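You operate a simulated robot arm through the tools that you are given. There is no shell and no other tool. Be economical: measure what you need, move in short steps, check, and stop when the job is done.

You run a simulated two-armed robot. Do the job below in one go: nothing can be reset, and whatever is moved stays where it is left.

TASK
Unscrew the orange nozzle, brush the black bottle's screen clean, refit the nozzle.
Fine: hold the bottle each time; nozzle screwed home; brown scrub brush back in its place. Set down upright: brown scrub brush. What is to be rubbed or washed off counts as gone when no trace of it is left.

The check looks at the end state, three seconds after you hand in, the way a careful person would. Anything else that was tipped, shoved, dropped, spilled or broken makes it a failure.

THE ROBOT
Two 6-joint arms with two-finger parallel grippers on one trunk, on a base that drives. Base frame: it is fixed to the floor where the robot stands at the start and does not move with it; the origin is under the middle of the robot, x ahead of it, y to its left, z up. Lengths are in m, angles in degrees, forces in N, time in s.
The left shoulder is at the start at [0.06, 0.187, 1.222], the right one opposite. With the tool pointing down near the work surface each hand reaches from about 0.1 to 0.6 m from the robot's upright axis, wherever it stands, measured 20 degrees to its own side. Places, roughly: brown scrub brush (5x10x5 cm) [0.7, 0.3, 0.9]; clear front of the steel table [0.5, 0, 0.9]. Payload 1.57 kg a hand.
The TCP of each hand is the grasp point between the finger pads, 0.03 m short of the fingertips. In the tool frame z runs along the fingers and y along their closing line. The gripper opens to 0.11 m. The fingers are 0.024 m wide and 0.012 m thick; the gripper's body (0.048 by 0.112 m) begins 0.078 m behind the TCP.
Orientation is that of the tool frame in the base frame, as a unit quaternion [w, x, y, z]. With the fingers straight down and closing along the base's y, the tool's x points along the base's -x, its y along +y and its z along -z.

THE INTERFACE
- The arms move only by the tool apply_moves. It takes "left_motion", "right_motion" or both (then of equal length, played together; a hand with none holds still); each is a list that holds one entry, the list of rows, each a list of 7 numbers: the shift along the tool's x, y, z in units of 25 mm (1.0 is 25 mm), then the turn, a rotation vector about the tool's x, y, z in units of 4 degrees (1.0 is 4 degrees), then the closure, from 0 (fully open) to 1 (shut). In form: [[[x, y, z, wx, wy, wz, grip], ...]]. A call has 1 to 12 rows; each row shifts and turns the commanded pose from where the row before left it, along the tool's axes as they then stand. A call with a number of a shift or a turn outside -1 to 1 is refused whole. Each row takes 0.2 s and may step no farther than 0.05 m and 8.6 degrees from the row before; otherwise, or with a gripper value out of range, the whole call is refused. Where a pose cannot be reached the arm comes as near as it can. A force on the tool above 40 N (or 10 N above the force at the start of the call, whichever is more), or a blocked arm, ends the call early, and 0.2 s more pass. The fingers move at their own pace (about 0.153 m/s each) and stop on an object; they squeeze with about 34 N. The grip force told is the motor's: it shows also when the fingers shut on nothing. Time passes only in rows, and 0.2 s behind the last, so rows that do not move let the fingers close. It gives the time, the measured TCP pose, the force on the tool (base axes), the opening and the grip force at its end, in the units of the frame above (readings bear some noise), with the torque about the TCP (base axes, N m) and any sound that the robot's microphone picked up.
- Cameras (640 x 400 px; columns grow to the right, rows downward): "scene" is now at [0.01, 0.015, 1.7573]; the picture's right is [0.25, -0.97, 0.00], its down [-0.80, -0.20, -0.57] and it looks along [0.55, 0.14, -0.82] (base axes); focal length 280 px, centre (320, 200). "left" rides on the left gripper at [0.07, -0.016, -0.141] in its tool frame; the picture's right is [0.23, 0.97, 0.00], its down [-0.86, 0.20, -0.48] and it looks along [-0.47, 0.11, 0.88] (tool axes); focal length 222 px, centre (320, 200). "right" rides on the right gripper at [0.07, 0.016, -0.141] in its tool frame; the picture's right is [-0.23, 0.97, 0.00], its down [-0.86, -0.20, -0.48] and it looks along [-0.47, -0.11, 0.88] (tool axes); focal length 222 px, centre (320, 200). There is no depth. A picture from a camera that has moved, and an enlarged one, comes with that camera's place and axes in the base frame and with its lens.
- grab_frame(camera): a new picture of that camera. It takes no simulated time.
- move_column(by): slides the trunk up (or, below 0, down) by that many m; the arms and the scene camera ride with it, the base frame stays. It gives what a move gives, with no picture.
- roll_base(legs): drives the robot by 1 to 6 legs, each [ahead, left, turn to the left] in m, m and degrees, along the robot's own axes; the way and the turn of a leg run together, so that a leg with both is an arc; at most 1.5 m and 180 degrees a leg. The arms and the cameras ride along, it lands a little off, and it stops where it bumps. It gives what a move gives.
- aim_head(pan, tilt): turns the head with the scene camera to pan (to the left, within 86 degrees either way) and tilt (down, from -29 to 69), counted from straight ahead of the robot. It gives what a move gives.
- enlarge(camera, box): a new picture of the part [left, top, right, bottom] of that camera's present view, enlarged. It takes no simulated time.
- close_job(): hands the job in; it is judged then, once.

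Work in short steps. Places have to be worked out from the pictures, the camera data and where the tool is seen: move nearer, look again, correct. Check each grasp and each placing, and mend what went wrong. You have 120 turns and 100 pictures in all, those below and enlarged ones among them. Open the grippers and draw the arms clear of the work before you hand the job in, unless the task says otherwise; then end with one line.

The tools are called after "Emit:" as a command line: name --argument value ..., lists and objects as JSON in quotes. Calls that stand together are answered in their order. apply_moves: Moves the arms, as the interface text tells. Its arguments: {"type":"object","properties":{"left_motion":{"type":"array","items":{"type":"array","items":{"type":"array","items":{"type":"number"}}}},"right_motion":{"type":"array","items":{"type":"array","items":{"type":"array","items":{"type":"number"}}}}},"required":[]} The other tools are called the same way: move_column (by) slides the trunk up or down; roll_base (legs) drives the base; aim_head (pan, tilt) turns the head that bears the scene camera; grab_frame (camera) takes a picture; enlarge (camera, box) takes an enlarged picture of a part of a camera's view; close_job () hands the job in.

At the start:

```text
clock: 0.0
left_eef_pos: [0.4183, 0.2682, 1.3264]
left_orientation: [0.0, 0.0, 1.0, 0.001]
left_force: [-0.3, -0.4, -0.2]
left_wrist_torque: [0.0, -0.02, -0.03]
left_gripper_width: 0.1099
left_finger_force: 0.0
right_eef_pos: [0.4362, -0.1711, 1.2802]
right_orientation: [0.001, 0.0, 1.0, 0.0]
right_force: [-0.6, 0.5, 0.5]
right_wrist_torque: [0.0, 0.01, -0.02]
right_gripper_width: 0.11
right_finger_force: 0.0
trunk travel left (down, up): [-0.85, 0.14]
robot x, y, heading: [0.0006, 0.0013, 0.2]
head pan, tilt: [14.3, 55.6]
```

scene: 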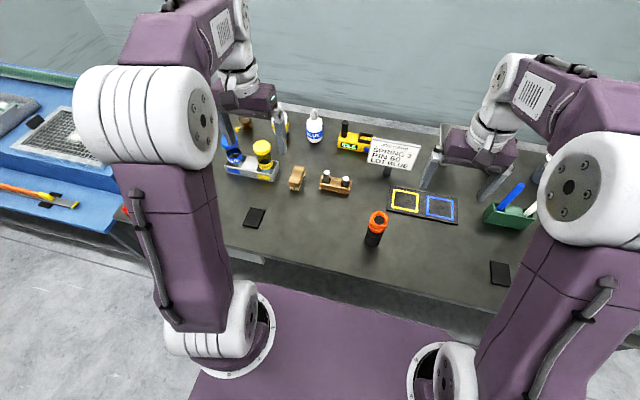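
right: 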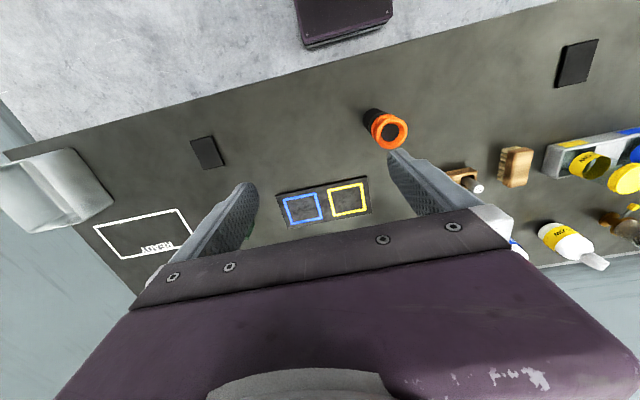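
left: 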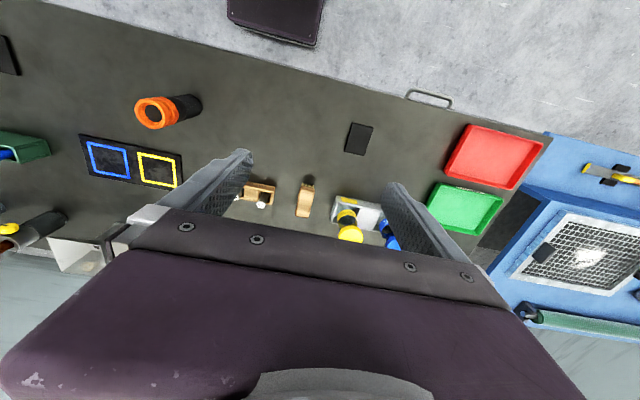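

The black bottle with its orange nozzle stands about mid table front, the brush appears to be among the small wooden items. I enlarge the scene for detail.

Emit:
enlarge --camera "scene" --box '[220, 100, 420, 260]'

Emit:
enlarge --camera "right" --box '[320, 80, 640, 280]'

```text
2.50 times, centred on (320, 180) of scene
camera zoom: at [0.01, 0.015, 1.7573], right [0.25, -0.97, 0.0], down [-0.8, -0.2, -0.57], along [0.55, 0.14, -0.82], focal length 701 px, centre (320, 250)
```

zoom: 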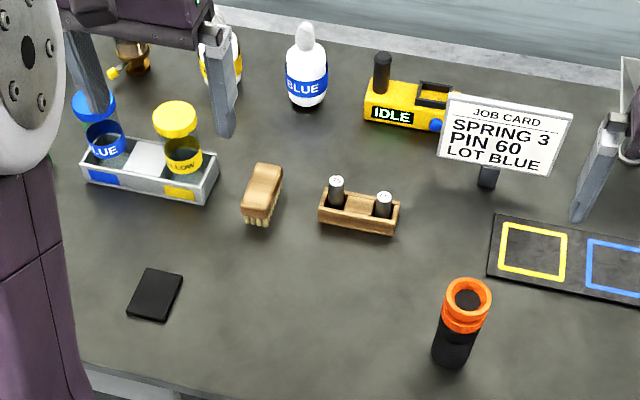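

```text
2.00 times, centred on (480, 180) of right
camera zoom: at [0.3669, -0.1553, 1.4218], right [0.23, 0.97, 0.0], down [0.86, -0.2, 0.48], along [0.47, -0.11, -0.88], focal length 444 px, centre (0, 240)
```

zoom: 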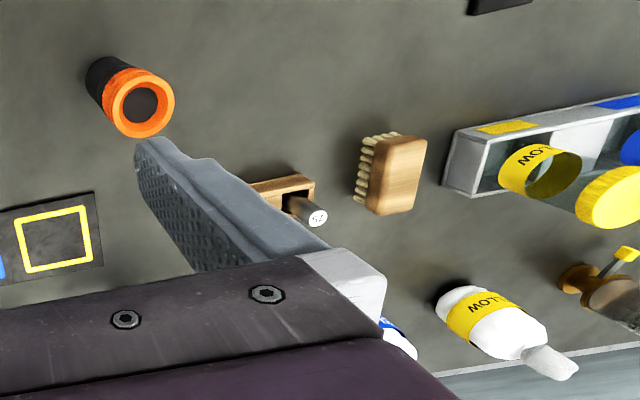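

Bottle estimated at about (0.487, -0.055), top near z 1.0; brush near (0.68, 0.28). It's outside reach, so I look down at the table's front edge to see how far the base can go ahead.

Emit:
aim_head --pan 0 --tilt 69

Emit:
grab_frame --camera "scene"

```text
clock: 0.8
left_eef_pos: [0.4165, 0.2684, 1.3263]
left_orientation: [0.0, 0.0, 1.0, -0.002]
left_force: [0.2, -0.6, 0.0]
left_wrist_torque: [0.02, -0.04, -0.02]
left_gripper_width: 0.11
left_finger_force: 0.0
right_eef_pos: [0.436, -0.172, 1.2802]
right_orientation: [0.0, 0.0, 1.0, 0.0]
right_force: [0.1, -0.3, 0.5]
right_wrist_torque: [0.02, 0.01, -0.01]
right_gripper_width: 0.1102
right_finger_force: 0.1
trunk travel left (down, up): [-0.85, 0.14]
robot x, y, heading: [0.0018, 0.0008, 0.4]
head pan, tilt: [0.0, 68.8]
```

```text
94 pictures are left
camera scene: at [-0.0035, -0.0026, 1.7426], right [0.0, -1.0, 0.0], down [-0.93, 0.0, -0.36], along [0.36, 0.0, -0.93], focal length 280 px, centre (320, 200)
```

scene: 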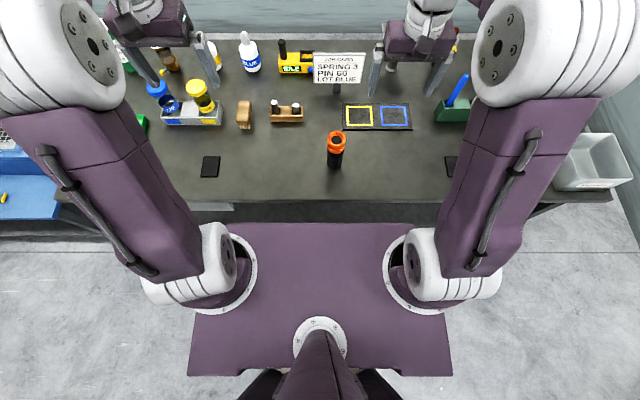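

The shoulder plate ends at x≈0.17 and the table edge is near x≈0.33, so a short roll ahead should be safe. I go ahead 0.05 first to see that nothing bumps.

Emit:
roll_base --legs '[[0.05, 0, 0]]'

```text
clock: 1.7
left_eef_pos: [0.4553, 0.2685, 1.3299]
left_orientation: [0.005, 0.001, 1.0, 0.0]
left_force: [-0.7, 1.1, -0.5]
left_wrist_torque: [0.01, -0.13, -0.03]
left_gripper_width: 0.11
left_finger_force: 0.1
right_eef_pos: [0.4741, -0.1712, 1.2846]
right_orientation: [0.003, 0.001, 1.0, 0.001]
right_force: [-1.2, -0.6, -0.6]
right_wrist_torque: [-0.01, -0.09, 0.02]
right_gripper_width: 0.11
right_finger_force: 0.0
trunk travel left (down, up): [-0.85, 0.14]
robot x, y, heading: [0.0464, 0.0017, -0.1]
head pan, tilt: [0.0, 68.8]
```

No bump. I go on by a further 0.06.

Emit:
roll_base --legs '[[0.06, 0, 0]]'

Emit:
grab_frame --camera "left"

```text
clock: 2.7
left_eef_pos: [0.5169, 0.2676, 1.3296]
left_orientation: [0.003, 0.001, 1.0, 0.0]
left_force: [-0.4, -0.4, 0.4]
left_wrist_torque: [-0.01, -0.09, -0.03]
left_gripper_width: 0.1102
left_finger_force: 0.1
right_eef_pos: [0.5367, -0.1727, 1.2827]
right_orientation: [0.004, 0.001, 1.0, 0.0]
right_force: [-0.7, -0.1, 0.2]
right_wrist_torque: [0.0, -0.05, -0.03]
right_gripper_width: 0.11
right_finger_force: 0.1
trunk travel left (down, up): [-0.85, 0.14]
robot x, y, heading: [0.1084, -0.0005, -0.2]
head pan, tilt: [0.0, 68.8]
```

```text
93 pictures are left
camera left: at [0.4459, 0.2515, 1.4711], right [-0.23, 0.97, 0.0], down [0.85, 0.2, 0.48], along [0.47, 0.11, -0.88], focal length 222 px, centre (320, 200)
```

left: 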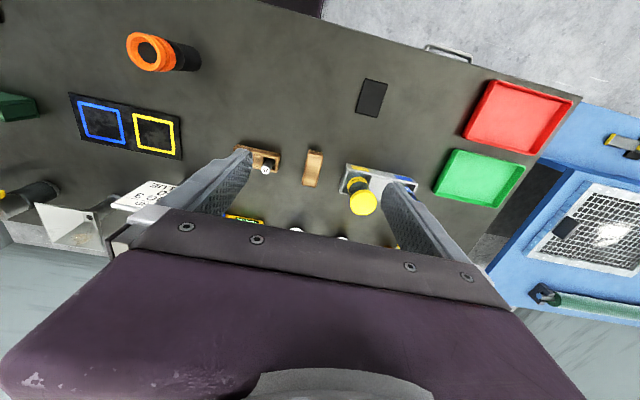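

Still free. The brush comes out at about (0.665, 0.28); one more 0.05 brings it into reach.

Emit:
roll_base --legs '[[0.05, 0, 0]]'

Emit:
grab_frame --camera "scene"

```text
clock: 3.6
left_eef_pos: [0.5673, 0.2675, 1.3292]
left_orientation: [0.003, 0.001, 1.0, 0.0]
left_force: [-0.7, -0.7, -0.2]
left_wrist_torque: [-0.01, -0.1, 0.02]
left_gripper_width: 0.1102
left_finger_force: 0.1
right_eef_pos: [0.5851, -0.1726, 1.2838]
right_orientation: [0.004, 0.001, 1.0, 0.0]
right_force: [-1.4, 0.2, 0.4]
right_wrist_torque: [0.0, -0.09, 0.03]
right_gripper_width: 0.1099
right_finger_force: 0.1
trunk travel left (down, up): [-0.85, 0.14]
robot x, y, heading: [0.1556, -0.0022, -0.3]
head pan, tilt: [0.0, 68.8]
```

```text
92 pictures are left
camera scene: at [0.1428, -0.0027, 1.7425], right [0.0, -1.0, 0.0], down [-0.93, 0.0, -0.37], along [0.37, 0.0, -0.93], focal length 280 px, centre (320, 200)
```

scene: 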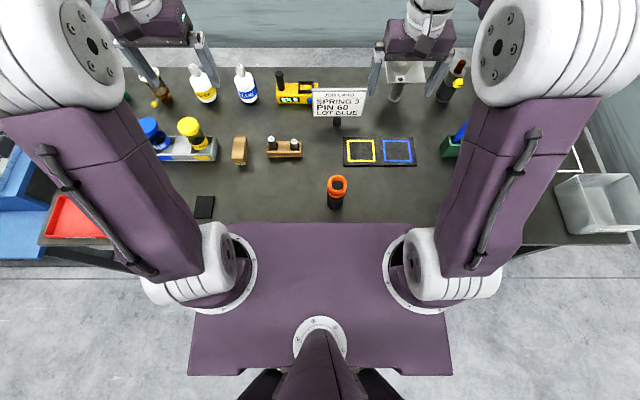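

Good placement. I enlarge around bottle and brush for measuring.

Emit:
enlarge --camera "scene" --box '[290, 160, 370, 220]'

Emit:
enlarge --camera "scene" --box '[210, 110, 310, 190]'

```text
6.67 times, centred on (330, 190) of scene
camera zoom: at [0.1428, -0.0027, 1.7425], right [0.0, -1.0, 0.0], down [-0.93, 0.0, -0.37], along [0.37, 0.0, -0.93], focal length 1869 px, centre (253, 267)
```

zoom: 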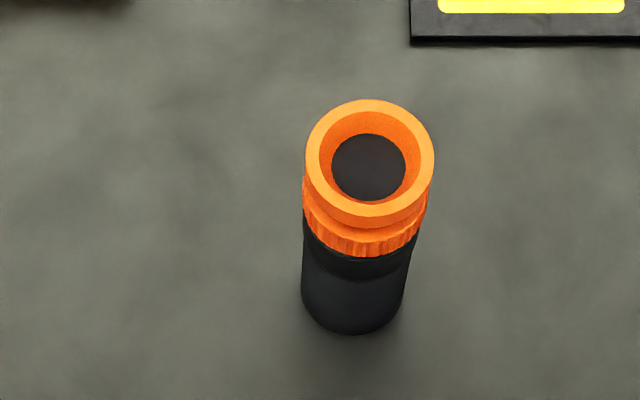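

```text
5.00 times, centred on (260, 150) of scene
camera zoom: at [0.1428, -0.0027, 1.7425], right [0.0, -1.0, 0.0], down [-0.93, 0.0, -0.37], along [0.37, 0.0, -0.93], focal length 1402 px, centre (620, 450)
```

zoom: 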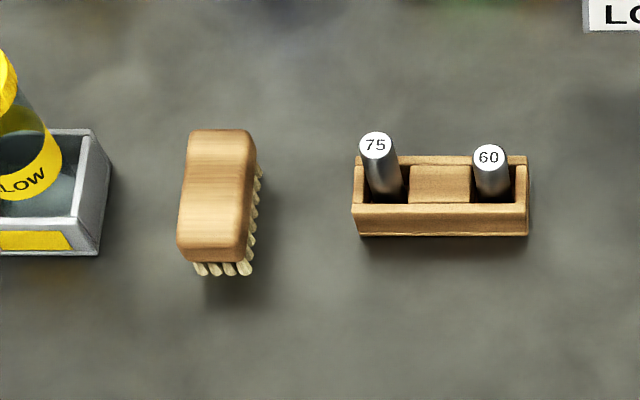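

The nozzle spans z≈0.964–1.009 (Ø≈0.055), bottle axis about (0.483, -0.053). Right hand will hold the body from the robot's right, tilted 60° from vertical; I turn it now while the left hand turns to the clockwise side and sinks.

Emit:
apply_moves --right_motion '[[[0, 0, 0, -0.559, -0.968, -0.968, 0], [0, 0, 0, -0.559, -0.968, -0.968, 0], [0, 0, 0, -0.559, -0.968, -0.968, 0], [0, 0, 0, -0.559, -0.968, -0.968, 0], [0, 0, 0, -0.559, -0.968, -0.968, 0], [0, 0, 0, -0.559, -0.968, -0.968, 0], [0, 0, 0, -0.559, -0.968, -0.968, 0], [0, 0, 0, -0.559, -0.968, -0.968, 0], [0, 0, 0, -0.559, -0.968, -0.968, 0], [0, 0, 0, -0.559, -0.968, -0.968, 0], [0, 0, 0, -0.559, -0.968, -0.968, 0], [0, 0, 0, -0.559, -0.968, -0.968, 0]]]' --left_motion '[[[0, 0, 0.4, 0, 0, 1, 0], [0, 0, 0.4, 0, 0, 1, 0], [0, 0, 0.4, 0, 0, 1, 0], [0, 0, 0.4, 0, 0, 1, 0], [0, 0, 0.4, 0, 0, 1, 0], [0, 0, 0.4, 0, 0, 1, 0], [0, 0, 0.4, 0, 0, 1, 0], [0, 0, 0.4, 0, 0, 1, 0], [0, 0, 0.4, 0, 0, 1, 0], [0, 0, 0.4, 0, 0, 1, 0], [0, 0, 0.4, 0, 0, 1, 0], [0, 0, 0.4, 0, 0, 1, 0]]]'

```text
clock: 6.2
left_eef_pos: [0.5768, 0.2667, 1.2073]
left_orientation: [0.0, 0.408, 0.913, 0.001]
left_force: [-0.1, -0.6, 0.1]
left_wrist_torque: [0.03, 0.01, 0.0]
left_gripper_width: 0.1099
left_finger_force: 0.1
right_eef_pos: [0.5937, -0.1732, 1.2797]
right_orientation: [0.381, -0.38, 0.814, 0.22]
right_force: [-0.7, -0.3, 0.5]
right_wrist_torque: [0.02, 0.0, 0.04]
right_gripper_width: 0.1101
right_finger_force: 0.0
trunk travel left (down, up): [-0.85, 0.14]
robot x, y, heading: [0.1563, -0.0027, -0.2]
head pan, tilt: [0.0, 68.8]
```

Both turned as planned. I finish the right hand's turn, shift it back and begin sinking, and finish the left's turn to about -90°.

Emit:
apply_moves --right_motion '[[[0, 0, 0, -0.559, -0.968, -0.968, 0], [0, 0, 0, -0.559, -0.968, -0.968, 0], [0.183, 0.891, -0.317, 0, 0, 0, 0], [0.183, 0.891, -0.317, 0, 0, 0, 0], [0.183, 0.891, -0.317, 0, 0, 0, 0], [0.183, 0.891, -0.317, 0, 0, 0, 0], [0.183, 0.891, -0.317, 0, 0, 0, 0], [0.183, 0.891, -0.317, 0, 0, 0, 0], [0.183, 0.891, -0.317, 0, 0, 0, 0], [0.976, 0, 0.564, 0, 0, 0, 0], [0.976, 0, 0.564, 0, 0, 0, 0], [0.976, 0, 0.564, 0, 0, 0, 0]]]' --left_motion '[[[0, 0, 0, 0, 0, 1, 0], [0, 0, 0, 0, 0, 1, 0], [0, 0, 0, 0, 0, 1, 0], [0, 0, 0, 0, 0, 1, 0], [0, 0, 0, 0, 0, 1, 0], [0, 0, 0, 0, 0, 1, 0], [0, 0, 0, 0, 0, 1, 0], [0, 0, 0, 0, 0, 1, 0], [0, 0, 0, 0, 0, 1, 0], [0, 0, 0, 0, 0, 1, 0], [0, 0, 0, 0, 0, 0.5, 0], [0, 0, 0, 0, 0, 0, 0]]]'

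```text
clock: 8.8
left_eef_pos: [0.5752, 0.2664, 1.2062]
left_orientation: [-0.001, 0.708, 0.707, 0.001]
left_force: [0.0, 0.0, 0.1]
left_wrist_torque: [0.05, -0.02, 0.01]
left_gripper_width: 0.1104
left_finger_force: 0.1
right_eef_pos: [0.4517, -0.1843, 1.2095]
right_orientation: [0.432, -0.434, 0.75, 0.251]
right_force: [0.2, -0.4, -0.3]
right_wrist_torque: [0.03, 0.0, 0.04]
right_gripper_width: 0.1099
right_finger_force: 0.0
right hand out of reach, approached as far as the arm can: row 8, 9, 10, 11
trunk travel left (down, up): [-0.85, 0.14]
robot x, y, heading: [0.159, 0.0038, -0.2]
head pan, tilt: [0.0, 68.8]
```

The high fold was at the limit, but the right hand now is at (0.452,-0.184,1.21) with the right attitude. I sink it to the pre-grasp and slide the left hand toward the bottle, still high.

Emit:
apply_moves --right_motion '[[[0.98, 0, 0.566, 0, 0, 0, 0], [0.98, 0, 0.566, 0, 0, 0, 0], [0.98, 0, 0.566, 0, 0, 0, 0], [0.98, 0, 0.566, 0, 0, 0, 0], [0.98, 0, 0.566, 0, 0, 0, 0], [0.98, 0, 0.566, 0, 0, 0, 0], [0.98, 0, 0.566, 0, 0, 0, 0], [0.98, 0, 0.566, 0, 0, 0, 0], [0.98, 0, 0.566, 0, 0, 0, 0], [0, 0, 0, 0, 0, 0, 0], [0, 0, 0, 0, 0, 0, 0]]]' --left_motion '[[[-0.73, -0.335, 0, 0, 0, 0, 0], [-0.73, -0.335, 0, 0, 0, 0, 0], [-0.73, -0.335, 0, 0, 0, 0, 0], [-0.73, -0.335, 0, 0, 0, 0, 0], [-0.73, -0.335, 0, 0, 0, 0, 0], [-0.73, -0.335, 0, 0, 0, 0, 0], [-0.73, -0.335, 0, 0, 0, 0, 0], [-0.73, -0.335, 0, 0, 0, 0, 0], [-0.73, -0.335, 0, 0, 0, 0, 0], [-0.73, -0.335, 0, 0, 0, 0, 0], [-0.73, -0.335, 0, 0, 0, 0, 0]]]'

Emit:
grab_frame --camera "left"

Emit:
grab_frame --camera "right"

```text
clock: 11.2
left_eef_pos: [0.481, 0.0666, 1.2054]
left_orientation: [0.0, 0.707, 0.707, 0.002]
left_force: [-0.9, -0.2, -0.4]
left_wrist_torque: [-0.02, 0.02, -0.02]
left_gripper_width: 0.1102
left_finger_force: 0.1
right_eef_pos: [0.5227, -0.2675, 1.0637]
right_orientation: [0.431, -0.432, 0.751, 0.252]
right_force: [0.3, 0.3, -0.2]
right_wrist_torque: [0.01, 0.01, 0.0]
right_gripper_width: 0.1101
right_finger_force: 0.1
right hand out of reach, approached as far as the arm can: row 1, 2, 3, 4, 5, 6, 7, 8, 9
trunk travel left (down, up): [-0.85, 0.14]
robot x, y, heading: [0.1565, 0.0034, -0.1]
head pan, tilt: [0.0, 68.8]
```

```text
89 pictures are left
camera left: at [0.4631, 0.1358, 1.3483], right [0.97, 0.23, 0.0], down [0.2, -0.86, 0.48], along [0.11, -0.47, -0.88], focal length 222 px, centre (320, 200)
```

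left: 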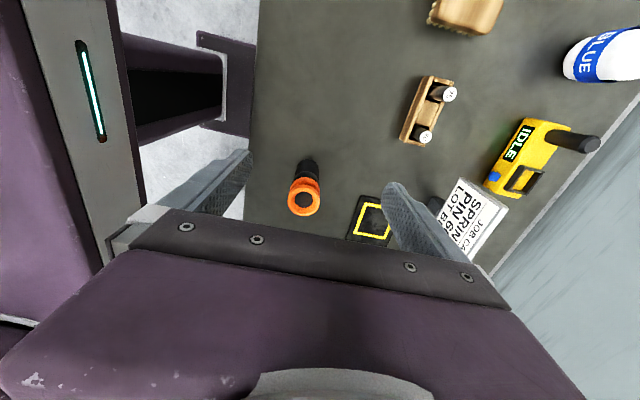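

```text
88 pictures are left
camera right: at [0.4303, -0.3945, 1.0737], right [-0.79, 0.58, 0.2], down [0.19, -0.09, 0.98], along [0.59, 0.81, -0.04], focal length 222 px, centre (320, 200)
```

right: 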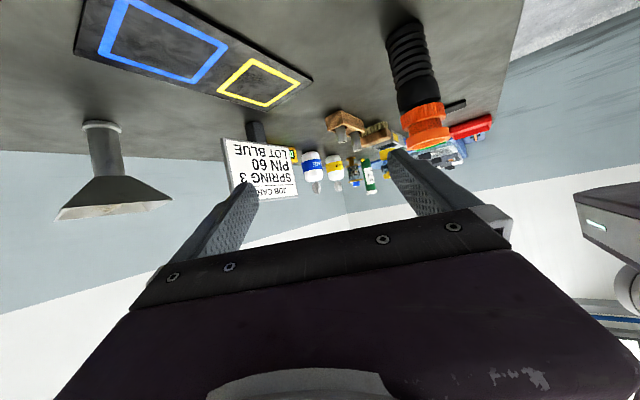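

The folded posture is out of reach with a 60° azimuth, so I swing the right tool to point straight left (azimuth 90°), which keeps the wrist farther from the shoulder, and line it up with the bottle.

Emit:
apply_moves --right_motion '[[[0, 0, 0, -0.81, 0, -0.469, 0], [0, 0, 0, -0.81, 0, -0.469, 0], [0, 0, 0, -0.81, 0, -0.469, 0], [0, 0, 0, -0.81, 0, -0.469, 0], [0, 0, 0, -0.81, 0, -0.469, 0], [0, 0, 0, -0.81, 0, -0.469, 0], [0, 0, 0, -0.81, 0, -0.469, 0], [0, 0, 0, -0.81, 0, -0.469, 0], [0.6, 0.8, 0, 0, 0, 0, 0], [0.6, 0.8, 0, 0, 0, 0, 0], [0, 0, 0, 0, 0, 0, 0]]]'

Emit:
grab_frame --camera "scene"

```text
clock: 13.6
left_eef_pos: [0.4809, 0.0663, 1.2042]
left_orientation: [-0.001, 0.707, 0.707, -0.001]
left_force: [-0.1, 0.0, -0.4]
left_wrist_torque: [0.0, 0.01, 0.0]
left_gripper_width: 0.1101
left_finger_force: 0.1
right_eef_pos: [0.4823, -0.2808, 1.0395]
right_orientation: [0.353, -0.612, 0.613, 0.353]
right_force: [0.7, 0.5, -0.5]
right_wrist_torque: [0.0, 0.01, -0.02]
right_gripper_width: 0.1102
right_finger_force: 0.0
trunk travel left (down, up): [-0.85, 0.14]
robot x, y, heading: [0.1582, -0.0028, -0.2]
head pan, tilt: [0.0, 68.8]
```

```text
87 pictures are left
camera scene: at [0.1545, -0.0023, 1.7425], right [0.0, -1.0, 0.0], down [-0.93, 0.0, -0.36], along [0.36, 0.0, -0.93], focal length 280 px, centre (320, 200)
```

scene: 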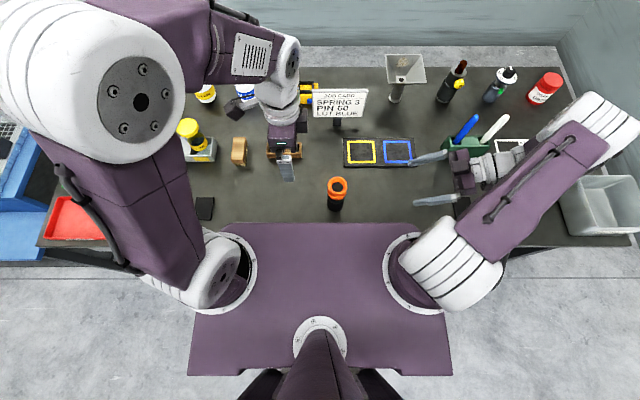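

Orientation is right. I re-measure the bottle from the settled camera.

Emit:
enlarge --camera "scene" --box '[290, 160, 370, 220]'

Emit:
enlarge --camera "left" --box '[250, 130, 350, 230]'

```text
6.67 times, centred on (330, 190) of scene
camera zoom: at [0.1545, -0.0023, 1.7425], right [0.0, -1.0, 0.0], down [-0.93, 0.0, -0.36], along [0.36, 0.0, -0.93], focal length 1869 px, centre (253, 267)
```

zoom: 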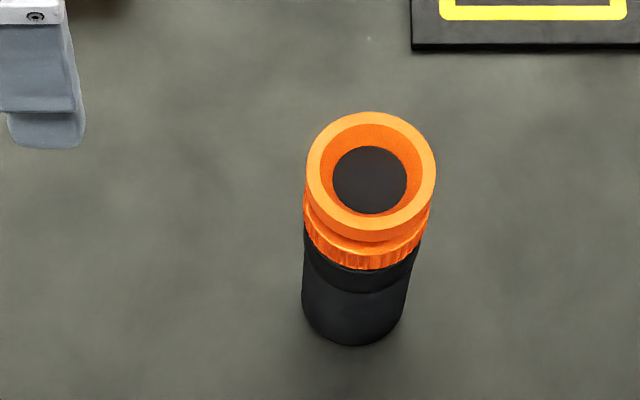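

```text
4.00 times, centred on (300, 180) of left
camera zoom: at [0.4643, 0.1369, 1.3479], right [0.97, 0.23, 0.0], down [0.2, -0.86, 0.48], along [0.11, -0.47, -0.88], focal length 888 px, centre (400, 280)
```

zoom: 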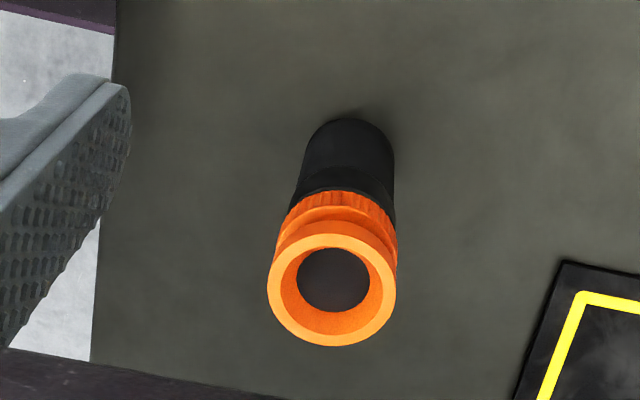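

Consistent triangulation: bottle axis at (0.479, -0.052), top z≈1.013. The right hand goes in along its tool axis, stopping about 9 cm short.

Emit:
apply_moves --right_motion '[[[0.04, 0.07, 1, 0, 0, 0, 0], [0.04, 0.06, 1, 0, 0, 0, 0], [0, 0, 1, 0, 0, 0, 0], [0, 0, 1, 0, 0, 0, 0], [0, 0, 1, 0, 0, 0, 0], [0, 0, 1, 0, 0, 0, 0], [0, 0, 1, 0, 0, 0, 0]]]'

Emit:
grab_frame --camera "right"

Emit:
grab_frame --camera "left"

```text
clock: 15.2
left_eef_pos: [0.4823, 0.0671, 1.2062]
left_orientation: [-0.001, 0.708, 0.707, 0.0]
left_force: [0.5, 0.3, -0.1]
left_wrist_torque: [0.02, 0.0, -0.01]
left_gripper_width: 0.1102
left_finger_force: 0.1
right_eef_pos: [0.5236, -0.1525, 0.9512]
right_orientation: [0.351, -0.612, 0.613, 0.355]
right_force: [0.1, -0.4, 0.0]
right_wrist_torque: [-0.03, 0.0, -0.01]
right_gripper_width: 0.1101
right_finger_force: 0.1
right hand out of reach, approached as far as the arm can: row 4, 5, 6, 7
trunk travel left (down, up): [-0.85, 0.14]
robot x, y, heading: [0.1542, -0.0018, -0.1]
head pan, tilt: [0.0, 68.8]
```

```text
84 pictures are left
camera right: at [0.5072, -0.3109, 0.961], right [-0.97, 0.11, 0.2], down [0.21, 0.01, 0.98], along [0.11, 0.99, -0.04], focal length 222 px, centre (320, 200)
```

right: 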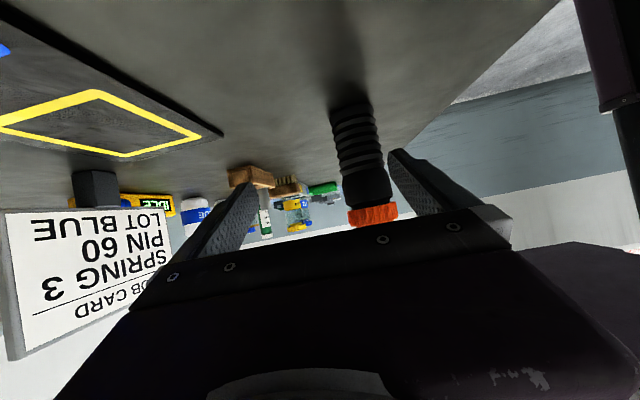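

```text
83 pictures are left
camera left: at [0.4643, 0.1369, 1.3479], right [0.97, 0.23, 0.0], down [0.2, -0.86, 0.48], along [0.11, -0.47, -0.88], focal length 222 px, centre (320, 200)
```

left: 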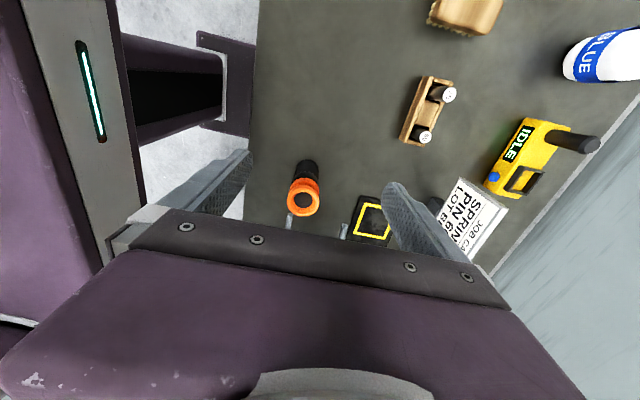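

The right arm folds too tightly here. Shifting the base to the right and turning it a bit right gives both arms natural reach (right arm radial to bottle, left to brush). First I retract and lift the right hand.

Emit:
apply_moves --right_motion '[[[0, 0, -1, 0, 0, 0, 0], [0, 0, -1, 0, 0, 0, 0], [0, 0, -1, 0, 0, 0, 0], [0, 0, -1, 0, 0, 0, 0], [-0.866, 0, -0.5, 0, 0, 0, 0], [-0.866, 0, -0.5, 0, 0, 0, 0], [-0.866, 0, -0.5, 0, 0, 0, 0], [-0.866, 0, -0.5, 0, 0, 0, 0], [-0.866, 0, -0.5, 0, 0, 0, 0], [-0.866, 0, -0.5, 0, 0, 0, 0], [-0.866, 0, -0.5, 0, 0, 0, 0]]]'

Emit:
grab_frame --camera "scene"

```text
clock: 17.6
left_eef_pos: [0.4802, 0.0677, 1.2058]
left_orientation: [0.001, 0.707, 0.707, 0.001]
left_force: [-0.2, 0.3, -0.7]
left_wrist_torque: [-0.01, -0.02, -0.03]
left_gripper_width: 0.1099
left_finger_force: 0.0
right_eef_pos: [0.5211, -0.2417, 1.178]
right_orientation: [0.354, -0.611, 0.613, 0.353]
right_force: [0.1, 0.2, -0.2]
right_wrist_torque: [-0.02, 0.01, 0.0]
right_gripper_width: 0.11
right_finger_force: 0.1
trunk travel left (down, up): [-0.85, 0.14]
robot x, y, heading: [0.1592, -0.0018, -0.1]
head pan, tilt: [0.0, 68.8]
```

```text
82 pictures are left
camera scene: at [0.1532, -0.0023, 1.7425], right [0.0, -1.0, 0.0], down [-0.93, 0.0, -0.36], along [0.36, 0.0, -0.93], focal length 280 px, centre (320, 200)
```

scene: 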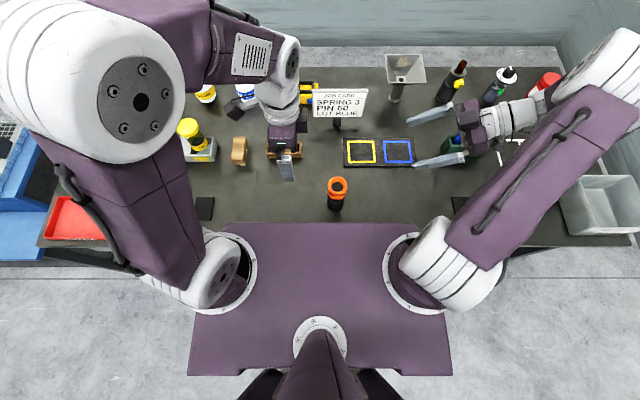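

Hands are clear and high. I drive 0.2 m right while turning 15° right.

Emit:
roll_base --legs '[[0, -0.2, 0], [0.01, 0, -15]]'

Emit:
aim_head --pan 30 --tilt 62

Emit:
grab_frame --camera "scene"

```text
clock: 20.1
left_eef_pos: [0.4679, -0.168, 1.2061]
left_orientation: [0.0, 0.767, 0.642, 0.001]
left_force: [1.3, 0.4, 0.7]
left_wrist_torque: [-0.02, 0.0, 0.01]
left_gripper_width: 0.1101
left_finger_force: 0.0
right_eef_pos: [0.4533, -0.4778, 1.177]
right_orientation: [0.384, -0.556, 0.664, 0.32]
right_force: [-0.9, -0.5, 0.3]
right_wrist_torque: [-0.04, 0.01, 0.03]
right_gripper_width: 0.1101
right_finger_force: 0.0
trunk travel left (down, up): [-0.85, 0.14]
robot x, y, heading: [0.1352, -0.179, -10.2]
head pan, tilt: [0.0, 68.8]
stopped in leg 2: the robot was blocked; the commanded pose is now the measured one
```

```text
clock: 21.1
left_eef_pos: [0.4679, -0.1686, 1.2052]
left_orientation: [-0.001, 0.767, 0.642, 0.001]
left_force: [-0.4, 0.1, -1.7]
left_wrist_torque: [0.04, -0.03, -0.03]
left_gripper_width: 0.11
left_finger_force: 0.0
right_eef_pos: [0.4545, -0.4796, 1.1768]
right_orientation: [0.384, -0.555, 0.664, 0.321]
right_force: [0.2, 0.3, 1.3]
right_wrist_torque: [0.01, 0.0, -0.01]
right_gripper_width: 0.1101
right_finger_force: 0.1
trunk travel left (down, up): [-0.85, 0.14]
robot x, y, heading: [0.1386, -0.179, -9.7]
head pan, tilt: [30.0, 62.0]
```

```text
81 pictures are left
camera scene: at [0.1399, -0.1489, 1.7496], right [0.34, -0.94, 0.0], down [-0.83, -0.3, -0.47], along [0.44, 0.16, -0.88], focal length 280 px, centre (320, 200)
```

scene: 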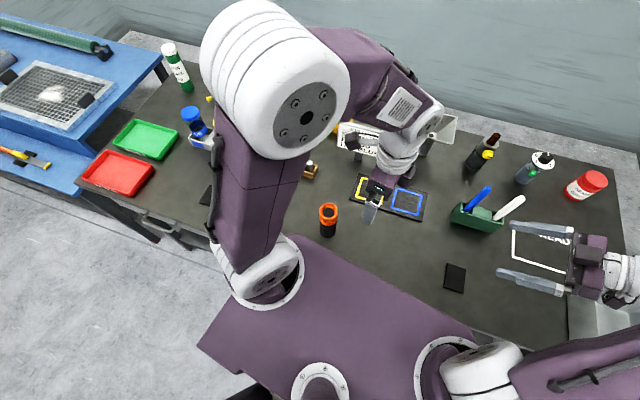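

The base stopped at (0.137,-0.18,-10°), nothing was disturbed, and that geometry suffices. I move the left hand out to +y while the right tool turns to azimuth 55°, then start translating.

Emit:
apply_moves --right_motion '[[[0, 0, 0, 0.902, 0, 0.521, 0], [0, 0, 0, 0.902, 0, 0.521, 0], [0, 0, 0, 0.902, 0, 0.521, 0], [0, 0, 0, 0.902, 0, 0.521, 0], [0, 0, 0, 0.902, 0, 0.521, 0], [0, 0, 0, 0.902, 0, 0.521, 0], [0.194, 0.818, 0.915, 0, 0, 0, 0], [0.194, 0.818, 0.915, 0, 0, 0, 0], [0.194, 0.818, 0.915, 0, 0, 0, 0], [0.194, 0.818, 0.915, 0, 0, 0, 0], [0.194, 0.818, 0.915, 0, 0, 0, 0], [0.194, 0.818, 0.915, 0, 0, 0, 0]]]' --left_motion '[[[0.95, 0, 0, 0, 0, 0, 0], [0.95, 0, 0, 0, 0, 0, 0], [0.95, 0, 0, 0, 0, 0, 0], [0.95, 0, 0, 0, 0, 0, 0], [0.95, 0, 0, 0, 0, 0, 0], [0.95, 0, 0, 0, 0, 0, 0], [0.95, 0, 0, 0, 0, 0, 0], [0.95, 0, 0, 0, 0, 0, 0], [0, 0, 0, 0, 0, 0, 0], [0, 0, 0, 0, 0, 0, 0], [0, 0, 0, 0, 0, 0, 0], [0, 0, 0, 0, 0, 0, 0]]]'

```text
clock: 23.7
left_eef_pos: [0.5021, 0.0199, 1.2056]
left_orientation: [0.0, 0.767, 0.642, 0.001]
left_force: [0.0, 0.0, -0.3]
left_wrist_torque: [-0.01, 0.0, -0.03]
left_gripper_width: 0.1098
left_finger_force: 0.2
right_eef_pos: [0.4589, -0.4009, 1.158]
right_orientation: [0.442, -0.4, 0.769, 0.232]
right_force: [-0.3, 0.4, 0.4]
right_wrist_torque: [-0.02, -0.02, 0.0]
right_gripper_width: 0.11
right_finger_force: 0.1
right hand out of reach, approached as far as the arm can: row 8, 9, 10, 11, 12
trunk travel left (down, up): [-0.85, 0.14]
robot x, y, heading: [0.1394, -0.179, -9.9]
head pan, tilt: [30.0, 62.0]
```

Too close to the shoulder on that path. I route the right hand farther out in x, then across, so it can come straight down over the bottle.

Emit:
apply_moves --right_motion '[[[-0.149, -0.605, 0.866, 0, 0, 0, 0], [-0.149, -0.605, 0.866, 0, 0, 0, 0], [-0.149, -0.605, 0.866, 0, 0, 0, 0], [-0.149, -0.605, 0.866, 0, 0, 0, 0], [-0.149, -0.605, 0.866, 0, 0, 0, 0], [-0.343, 0.689, 0.937, 0, 0, 0, 0], [-0.343, 0.689, 0.937, 0, 0, 0, 0], [-0.343, 0.689, 0.937, 0, 0, 0, 0], [-0.343, 0.689, 0.937, 0, 0, 0, 0], [-0.343, 0.689, 0.937, 0, 0, 0, 0], [-0.343, 0.689, 0.937, 0, 0, 0, 0], [-0.343, 0.689, 0.937, 0, 0, 0, 0]]]'

```text
clock: 26.3
left_eef_pos: [0.5021, 0.0203, 1.206]
left_orientation: [0.001, 0.766, 0.642, 0.0]
left_force: [0.0, -0.3, 0.3]
left_wrist_torque: [-0.02, 0.03, 0.0]
left_gripper_width: 0.1103
left_finger_force: 0.1
right_eef_pos: [0.5976, -0.1512, 1.0989]
right_orientation: [0.441, -0.399, 0.769, 0.233]
right_force: [0.6, 0.5, 0.6]
right_wrist_torque: [0.01, 0.01, -0.01]
right_gripper_width: 0.1101
right_finger_force: 0.0
right hand out of reach, approached as far as the arm can: row 9, 10, 11
trunk travel left (down, up): [-0.85, 0.14]
robot x, y, heading: [0.1388, -0.1802, -10.3]
head pan, tilt: [30.0, 62.0]
```

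It arrived near (0.598,-0.151,1.099). Now slide sideways along the closing line to above the bottle.

Emit:
apply_moves --right_motion '[[[0.01, 0.882, 0.09, 0, 0, 0, 0], [0.01, 0.882, 0.09, 0, 0, 0, 0], [0.01, 0.882, 0.09, 0, 0, 0, 0], [0.01, 0.882, 0.09, 0, 0, 0, 0], [0.01, 0.882, 0.09, 0, 0, 0, 0], [0.01, 0.882, 0.09, 0, 0, 0, 0], [0.01, 0.882, 0.09, 0, 0, 0, 0]]]'

Emit:
grab_frame --camera "scene"

```text
clock: 27.9
left_eef_pos: [0.5, 0.0198, 1.2057]
left_orientation: [0.0, 0.766, 0.642, 0.0]
left_force: [0.1, -0.1, 0.0]
left_wrist_torque: [0.0, 0.03, 0.02]
left_gripper_width: 0.11
left_finger_force: 0.2
right_eef_pos: [0.5508, -0.0412, 1.141]
right_orientation: [0.441, -0.399, 0.769, 0.234]
right_force: [0.1, 0.4, -0.7]
right_wrist_torque: [0.02, 0.0, -0.03]
right_gripper_width: 0.1098
right_finger_force: 0.2
right hand out of reach, approached as far as the arm can: row 1, 2, 3, 4, 5, 6, 7
trunk travel left (down, up): [-0.85, 0.14]
robot x, y, heading: [0.1401, -0.1765, -10.0]
head pan, tilt: [30.0, 62.0]
```

```text
80 pictures are left
camera scene: at [0.139, -0.1475, 1.7496], right [0.34, -0.94, 0.0], down [-0.83, -0.3, -0.47], along [0.44, 0.16, -0.88], focal length 280 px, centre (320, 200)
```

scene: 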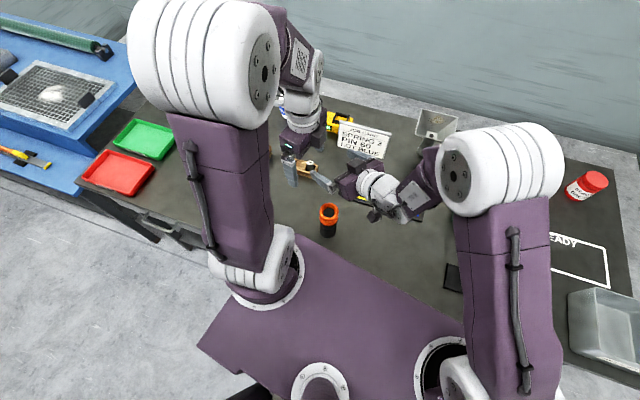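

The right wrist can't come that near its shoulder. Raising the trunk gives the needed distance for a low grasp. First I take the left hand clear to +y, then raise the trunk 0.14.

Emit:
apply_moves --left_motion '[[[1, 0, 0, 0, 0, 0, 0], [1, 0, 0, 0, 0, 0, 0], [1, 0, 0, 0, 0, 0, 0], [1, 0, 0, 0, 0, 0, 0], [1, 0, 0, 0, 0, 0, 0]]]'

Emit:
move_column --by 0.135

```text
clock: 29.1
left_eef_pos: [0.5214, 0.1451, 1.2053]
left_orientation: [-0.001, 0.767, 0.642, 0.0]
left_force: [-0.4, 0.7, 0.1]
left_wrist_torque: [-0.03, 0.01, -0.01]
left_gripper_width: 0.11
left_finger_force: 0.3
right_eef_pos: [0.5524, -0.0415, 1.1418]
right_orientation: [0.44, -0.399, 0.77, 0.233]
right_force: [0.2, -0.6, 0.2]
right_wrist_torque: [0.0, 0.01, -0.06]
right_gripper_width: 0.11
right_finger_force: 0.1
trunk travel left (down, up): [-0.85, 0.14]
robot x, y, heading: [0.1361, -0.1759, -10.3]
head pan, tilt: [30.0, 62.0]
```

```text
clock: 30.7
left_eef_pos: [0.5212, 0.143, 1.3426]
left_orientation: [0.0, 0.767, 0.642, 0.0]
left_force: [0.8, 0.8, -0.2]
left_wrist_torque: [0.01, 0.01, 0.0]
left_gripper_width: 0.1098
left_finger_force: 0.1
right_eef_pos: [0.5511, -0.0418, 1.2764]
right_orientation: [0.44, -0.4, 0.77, 0.234]
right_force: [-0.3, 1.3, -0.3]
right_wrist_torque: [-0.01, -0.02, 0.01]
right_gripper_width: 0.1099
right_finger_force: 0.0
trunk travel left (down, up): [-0.985, 0.005]
robot x, y, heading: [0.1377, -0.1781, -9.9]
head pan, tilt: [30.0, 62.0]
```

Now the right hand sinks beside the bottle line (z≈1.095) and slides in above the bottle.

Emit:
apply_moves --right_motion '[[[0.882, -0.138, 0.283, 0, 0, 0, 0], [0.882, -0.138, 0.283, 0, 0, 0, 0], [0.882, -0.138, 0.283, 0, 0, 0, 0], [0.882, -0.138, 0.283, 0, 0, 0, 0], [0.882, -0.138, 0.283, 0, 0, 0, 0], [0.882, -0.138, 0.283, 0, 0, 0, 0], [0.882, -0.138, 0.283, 0, 0, 0, 0], [0.882, -0.138, 0.283, 0, 0, 0, 0], [0.05, 0.808, -0.09, 0, 0, 0, 0], [0.05, 0.808, -0.09, 0, 0, 0, 0], [0.05, 0.808, -0.09, 0, 0, 0, 0], [0.05, 0.808, -0.09, 0, 0, 0, 0]]]'

Emit:
grab_frame --camera "right"

Emit:
grab_frame --camera "scene"

```text
clock: 33.3
left_eef_pos: [0.5215, 0.1439, 1.3425]
left_orientation: [0.0, 0.767, 0.642, 0.0]
left_force: [0.7, 0.3, 0.0]
left_wrist_torque: [0.0, -0.03, 0.0]
left_gripper_width: 0.1098
left_finger_force: 0.0
right_eef_pos: [0.5985, -0.0192, 1.1305]
right_orientation: [0.437, -0.399, 0.771, 0.238]
right_force: [0.0, 0.4, 0.1]
right_wrist_torque: [-0.01, -0.01, -0.03]
right_gripper_width: 0.1099
right_finger_force: 0.0
right hand out of reach, approached as far as the arm can: row 1, 2, 3, 4, 5, 6, 7, 8, 9, 10, 11, 12
trunk travel left (down, up): [-0.985, 0.005]
robot x, y, heading: [0.1377, -0.1746, -10.0]
head pan, tilt: [30.0, 62.0]
```

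```text
79 pictures are left
camera right: at [0.4973, -0.1397, 1.1435], right [-0.73, 0.65, 0.21], down [0.19, -0.11, 0.98], along [0.65, 0.76, -0.04], focal length 222 px, centre (320, 200)
```

right: 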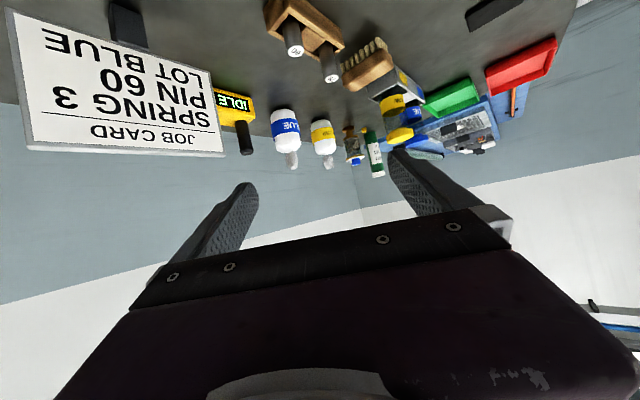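

```text
78 pictures are left
camera scene: at [0.1393, -0.1476, 1.8846], right [0.34, -0.94, 0.0], down [-0.83, -0.3, -0.47], along [0.44, 0.16, -0.88], focal length 280 px, centre (320, 200)
```

scene: 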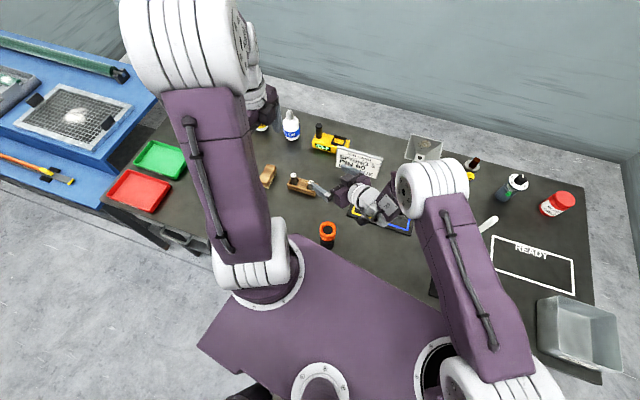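

The pattern of limits shows the tool can point shallow only when the wrist is higher relative to the shoulder and farther out: so trunk down and base farther back. I back off to about (0.02,-0.22), with hands passing well above the bottle.

Emit:
roll_base --legs '[[-0.105, 0, 0], [0, -0.059, 0]]'

Emit:
grab_frame --camera "scene"

```text
clock: 35.0
left_eef_pos: [0.4164, 0.1167, 1.3358]
left_orientation: [0.001, 0.766, 0.643, -0.004]
left_force: [0.8, 0.9, -0.2]
left_wrist_torque: [-0.11, 0.05, 0.03]
left_gripper_width: 0.1098
left_finger_force: 0.1
right_eef_pos: [0.4932, -0.0496, 1.1276]
right_orientation: [0.432, -0.401, 0.773, 0.235]
right_force: [1.4, 0.3, -0.4]
right_wrist_torque: [-0.02, 0.05, -0.04]
right_gripper_width: 0.1101
right_finger_force: 0.1
trunk travel left (down, up): [-0.985, 0.005]
robot x, y, heading: [0.0281, -0.2167, -10.0]
head pan, tilt: [30.0, 62.0]
```

```text
77 pictures are left
camera scene: at [0.038, -0.1709, 1.8841], right [0.34, -0.94, 0.01], down [-0.83, -0.31, -0.46], along [0.44, 0.15, -0.89], focal length 280 px, centre (320, 200)
```

scene: 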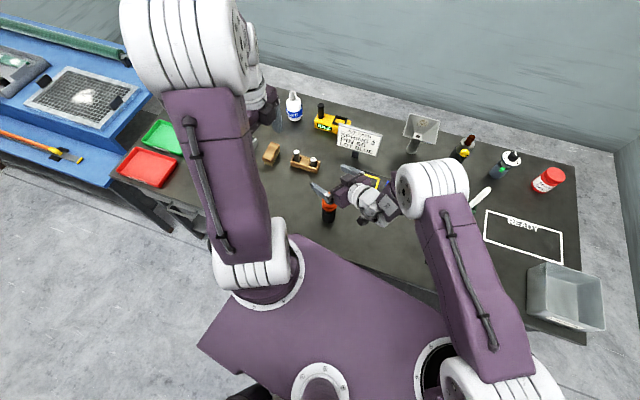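

The right hand now hangs straight above the bottle in a valid pose, so lowering the trunk will bring it down around the body. First a small sideways correction along the closing line.

Emit:
apply_moves --right_motion '[[[0, 0.4, 0, 0, 0, 0, 0], [0, 0, 0, 0, 0, 0, 0]]]'

Emit:
grab_frame --camera "left"

```text
clock: 35.6
left_eef_pos: [0.4117, 0.1091, 1.3388]
left_orientation: [0.002, 0.766, 0.643, -0.002]
left_force: [0.2, 0.1, -0.9]
left_wrist_torque: [-0.06, 0.05, -0.03]
left_gripper_width: 0.1101
left_finger_force: 0.0
right_eef_pos: [0.4821, -0.048, 1.1316]
right_orientation: [0.432, -0.399, 0.772, 0.24]
right_force: [0.3, 0.1, 0.4]
right_wrist_torque: [-0.01, -0.01, 0.03]
right_gripper_width: 0.1098
right_finger_force: 0.1
trunk travel left (down, up): [-0.985, 0.005]
robot x, y, heading: [0.0258, -0.2173, -10.1]
head pan, tilt: [30.0, 62.0]
```

```text
76 pictures are left
camera left: at [0.4065, 0.1813, 1.4816], right [1.0, 0.06, 0.0], down [0.05, -0.88, 0.48], along [0.03, -0.48, -0.88], focal length 222 px, centre (320, 200)
```

left: 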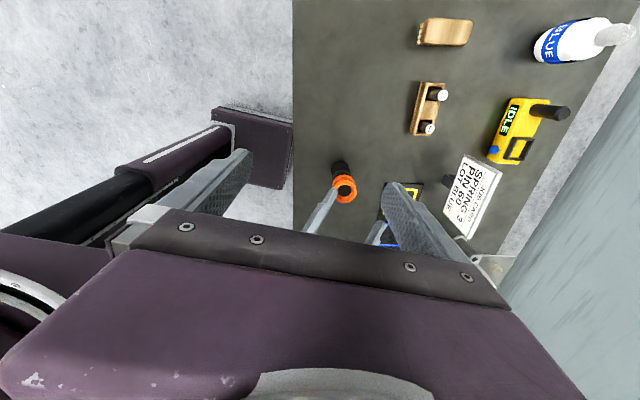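

Projection of finger and nozzle agree with my coordinates. I lower the trunk 0.12 and check.

Emit:
move_column --by -0.12

Emit:
grab_frame --camera "left"

Emit:
grab_frame --camera "right"

```text
clock: 37.1
left_eef_pos: [0.4103, 0.104, 1.2212]
left_orientation: [-0.001, 0.766, 0.642, 0.001]
left_force: [-0.3, 0.3, 0.2]
left_wrist_torque: [-0.01, 0.0, 0.01]
left_gripper_width: 0.11
left_finger_force: 0.1
right_eef_pos: [0.4799, -0.0519, 1.0112]
right_orientation: [0.433, -0.399, 0.771, 0.242]
right_force: [-0.2, 0.1, 0.7]
right_wrist_torque: [0.0, -0.01, -0.01]
right_gripper_width: 0.1097
right_finger_force: 0.0
trunk travel left (down, up): [-0.865, 0.125]
robot x, y, heading: [0.0281, -0.2182, -10.0]
head pan, tilt: [30.0, 62.0]
```

```text
75 pictures are left
camera left: at [0.405, 0.1762, 1.3635], right [1.0, 0.06, 0.0], down [0.05, -0.88, 0.48], along [0.03, -0.48, -0.88], focal length 222 px, centre (320, 200)
```

left: 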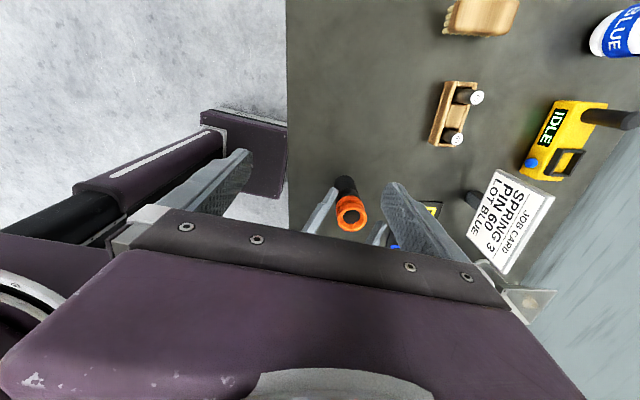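

```text
74 pictures are left
camera right: at [0.3793, -0.1728, 1.0243], right [-0.73, 0.64, 0.22], down [0.2, -0.11, 0.97], along [0.65, 0.76, -0.05], focal length 222 px, centre (320, 200)
```

right: 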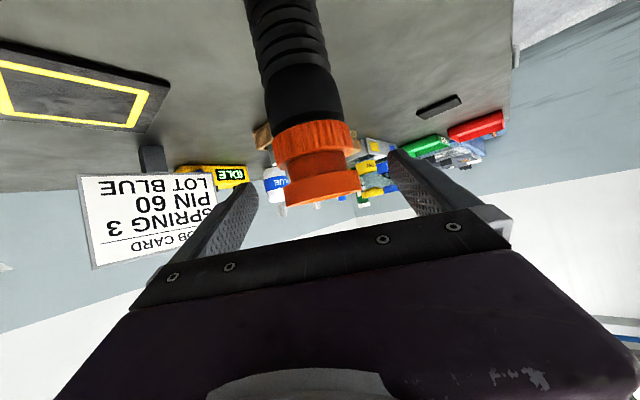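

Centred nicely. Lower another 0.107 to z≈0.904.

Emit:
move_column --by -0.107

Emit:
grab_frame --camera "right"

Emit:
grab_frame --camera "scene"

```text
clock: 38.5
left_eef_pos: [0.4111, 0.1048, 1.115]
left_orientation: [0.0, 0.766, 0.643, 0.001]
left_force: [0.2, -0.1, -0.7]
left_wrist_torque: [0.01, -0.02, 0.01]
left_gripper_width: 0.1101
left_finger_force: 0.1
right_eef_pos: [0.4796, -0.0519, 0.9048]
right_orientation: [0.434, -0.399, 0.771, 0.242]
right_force: [-0.6, 0.3, -0.1]
right_wrist_torque: [0.01, -0.01, 0.0]
right_gripper_width: 0.1102
right_finger_force: 0.0
trunk travel left (down, up): [-0.758, 0.232]
robot x, y, heading: [0.0257, -0.2179, -10.0]
head pan, tilt: [30.0, 62.0]
```

```text
73 pictures are left
camera right: at [0.3791, -0.1728, 0.9174], right [-0.73, 0.64, 0.22], down [0.2, -0.11, 0.97], along [0.65, 0.76, -0.05], focal length 222 px, centre (320, 200)
```

right: 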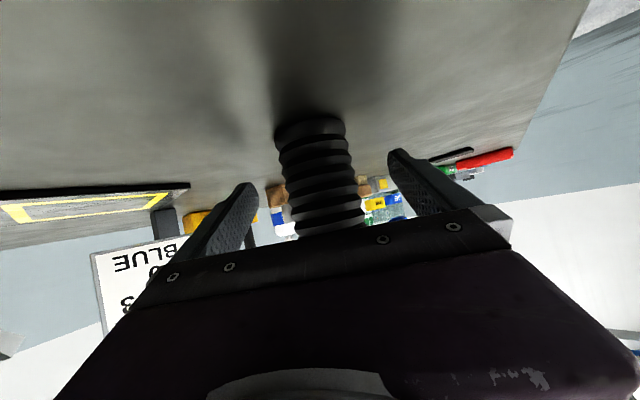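

```text
72 pictures are left
camera scene: at [0.0284, -0.1875, 1.6577], right [0.34, -0.94, 0.0], down [-0.83, -0.3, -0.47], along [0.44, 0.16, -0.88], focal length 280 px, centre (320, 200)
```

scene: 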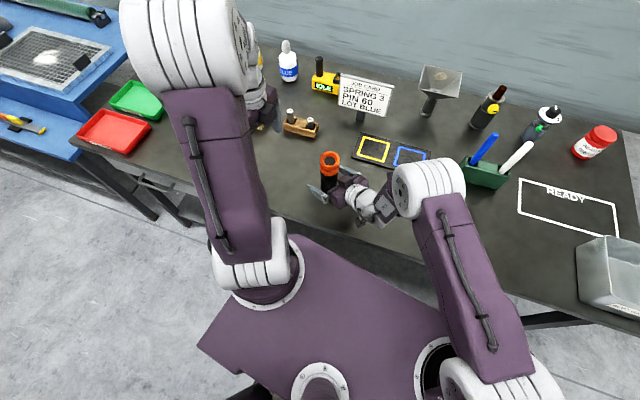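

The bottle sits between the pads. I close the right hand on the body and bring the left hand above the nozzle.

Emit:
apply_moves --right_motion '[[[0, 0, 0, 0, 0, 0, 1], [0, 0, 0, 0, 0, 0, 1], [0, 0, 0, 0, 0, 0, 1], [0, 0, 0, 0, 0, 0, 1], [0, 0, 0, 0, 0, 0, 1], [0, 0, 0, 0, 0, 0, 1], [0, 0, 0, 0, 0, 0, 1]]]' --left_motion '[[[-0.816, 0.539, 0.14, 0, 0, 0, 0], [-0.816, 0.539, 0.14, 0, 0, 0, 0], [-0.816, 0.539, 0.14, 0, 0, 0, 0], [-0.816, 0.539, 0.14, 0, 0, 0, 0], [-0.816, 0.539, 0.14, 0, 0, 0, 0], [-0.816, 0.539, 0.14, 0, 0, 0, 0], [-0.816, 0.539, 0.14, 0, 0, 0, 0]]]'

Emit:
grab_frame --camera "left"

```text
clock: 40.1
left_eef_pos: [0.4794, -0.0524, 1.0899]
left_orientation: [0.0, 0.765, 0.644, 0.001]
left_force: [-0.2, 0.7, 0.9]
left_wrist_torque: [-0.01, -0.01, 0.0]
left_gripper_width: 0.1101
left_finger_force: 0.0
right_eef_pos: [0.4806, -0.0524, 0.9048]
right_orientation: [0.434, -0.399, 0.771, 0.242]
right_force: [0.3, -0.7, 3.4]
right_wrist_torque: [-0.02, -0.1, 0.04]
right_gripper_width: 0.0518
right_finger_force: 34.5
trunk travel left (down, up): [-0.758, 0.232]
robot x, y, heading: [0.0233, -0.2202, -10.0]
head pan, tilt: [30.0, 62.0]
```

```text
71 pictures are left
camera left: at [0.4734, 0.0194, 1.232], right [1.0, 0.06, 0.0], down [0.05, -0.88, 0.48], along [0.03, -0.48, -0.88], focal length 222 px, centre (320, 200)
```

left: 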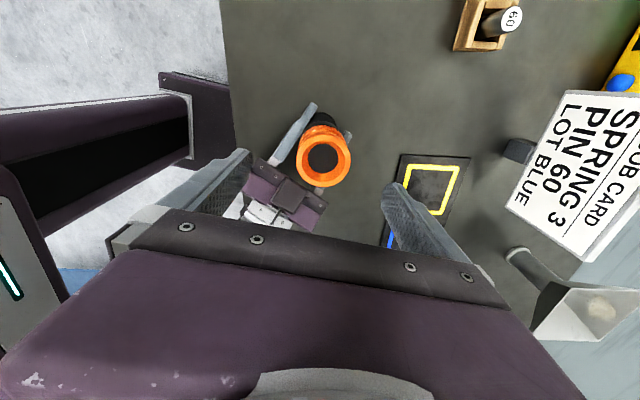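

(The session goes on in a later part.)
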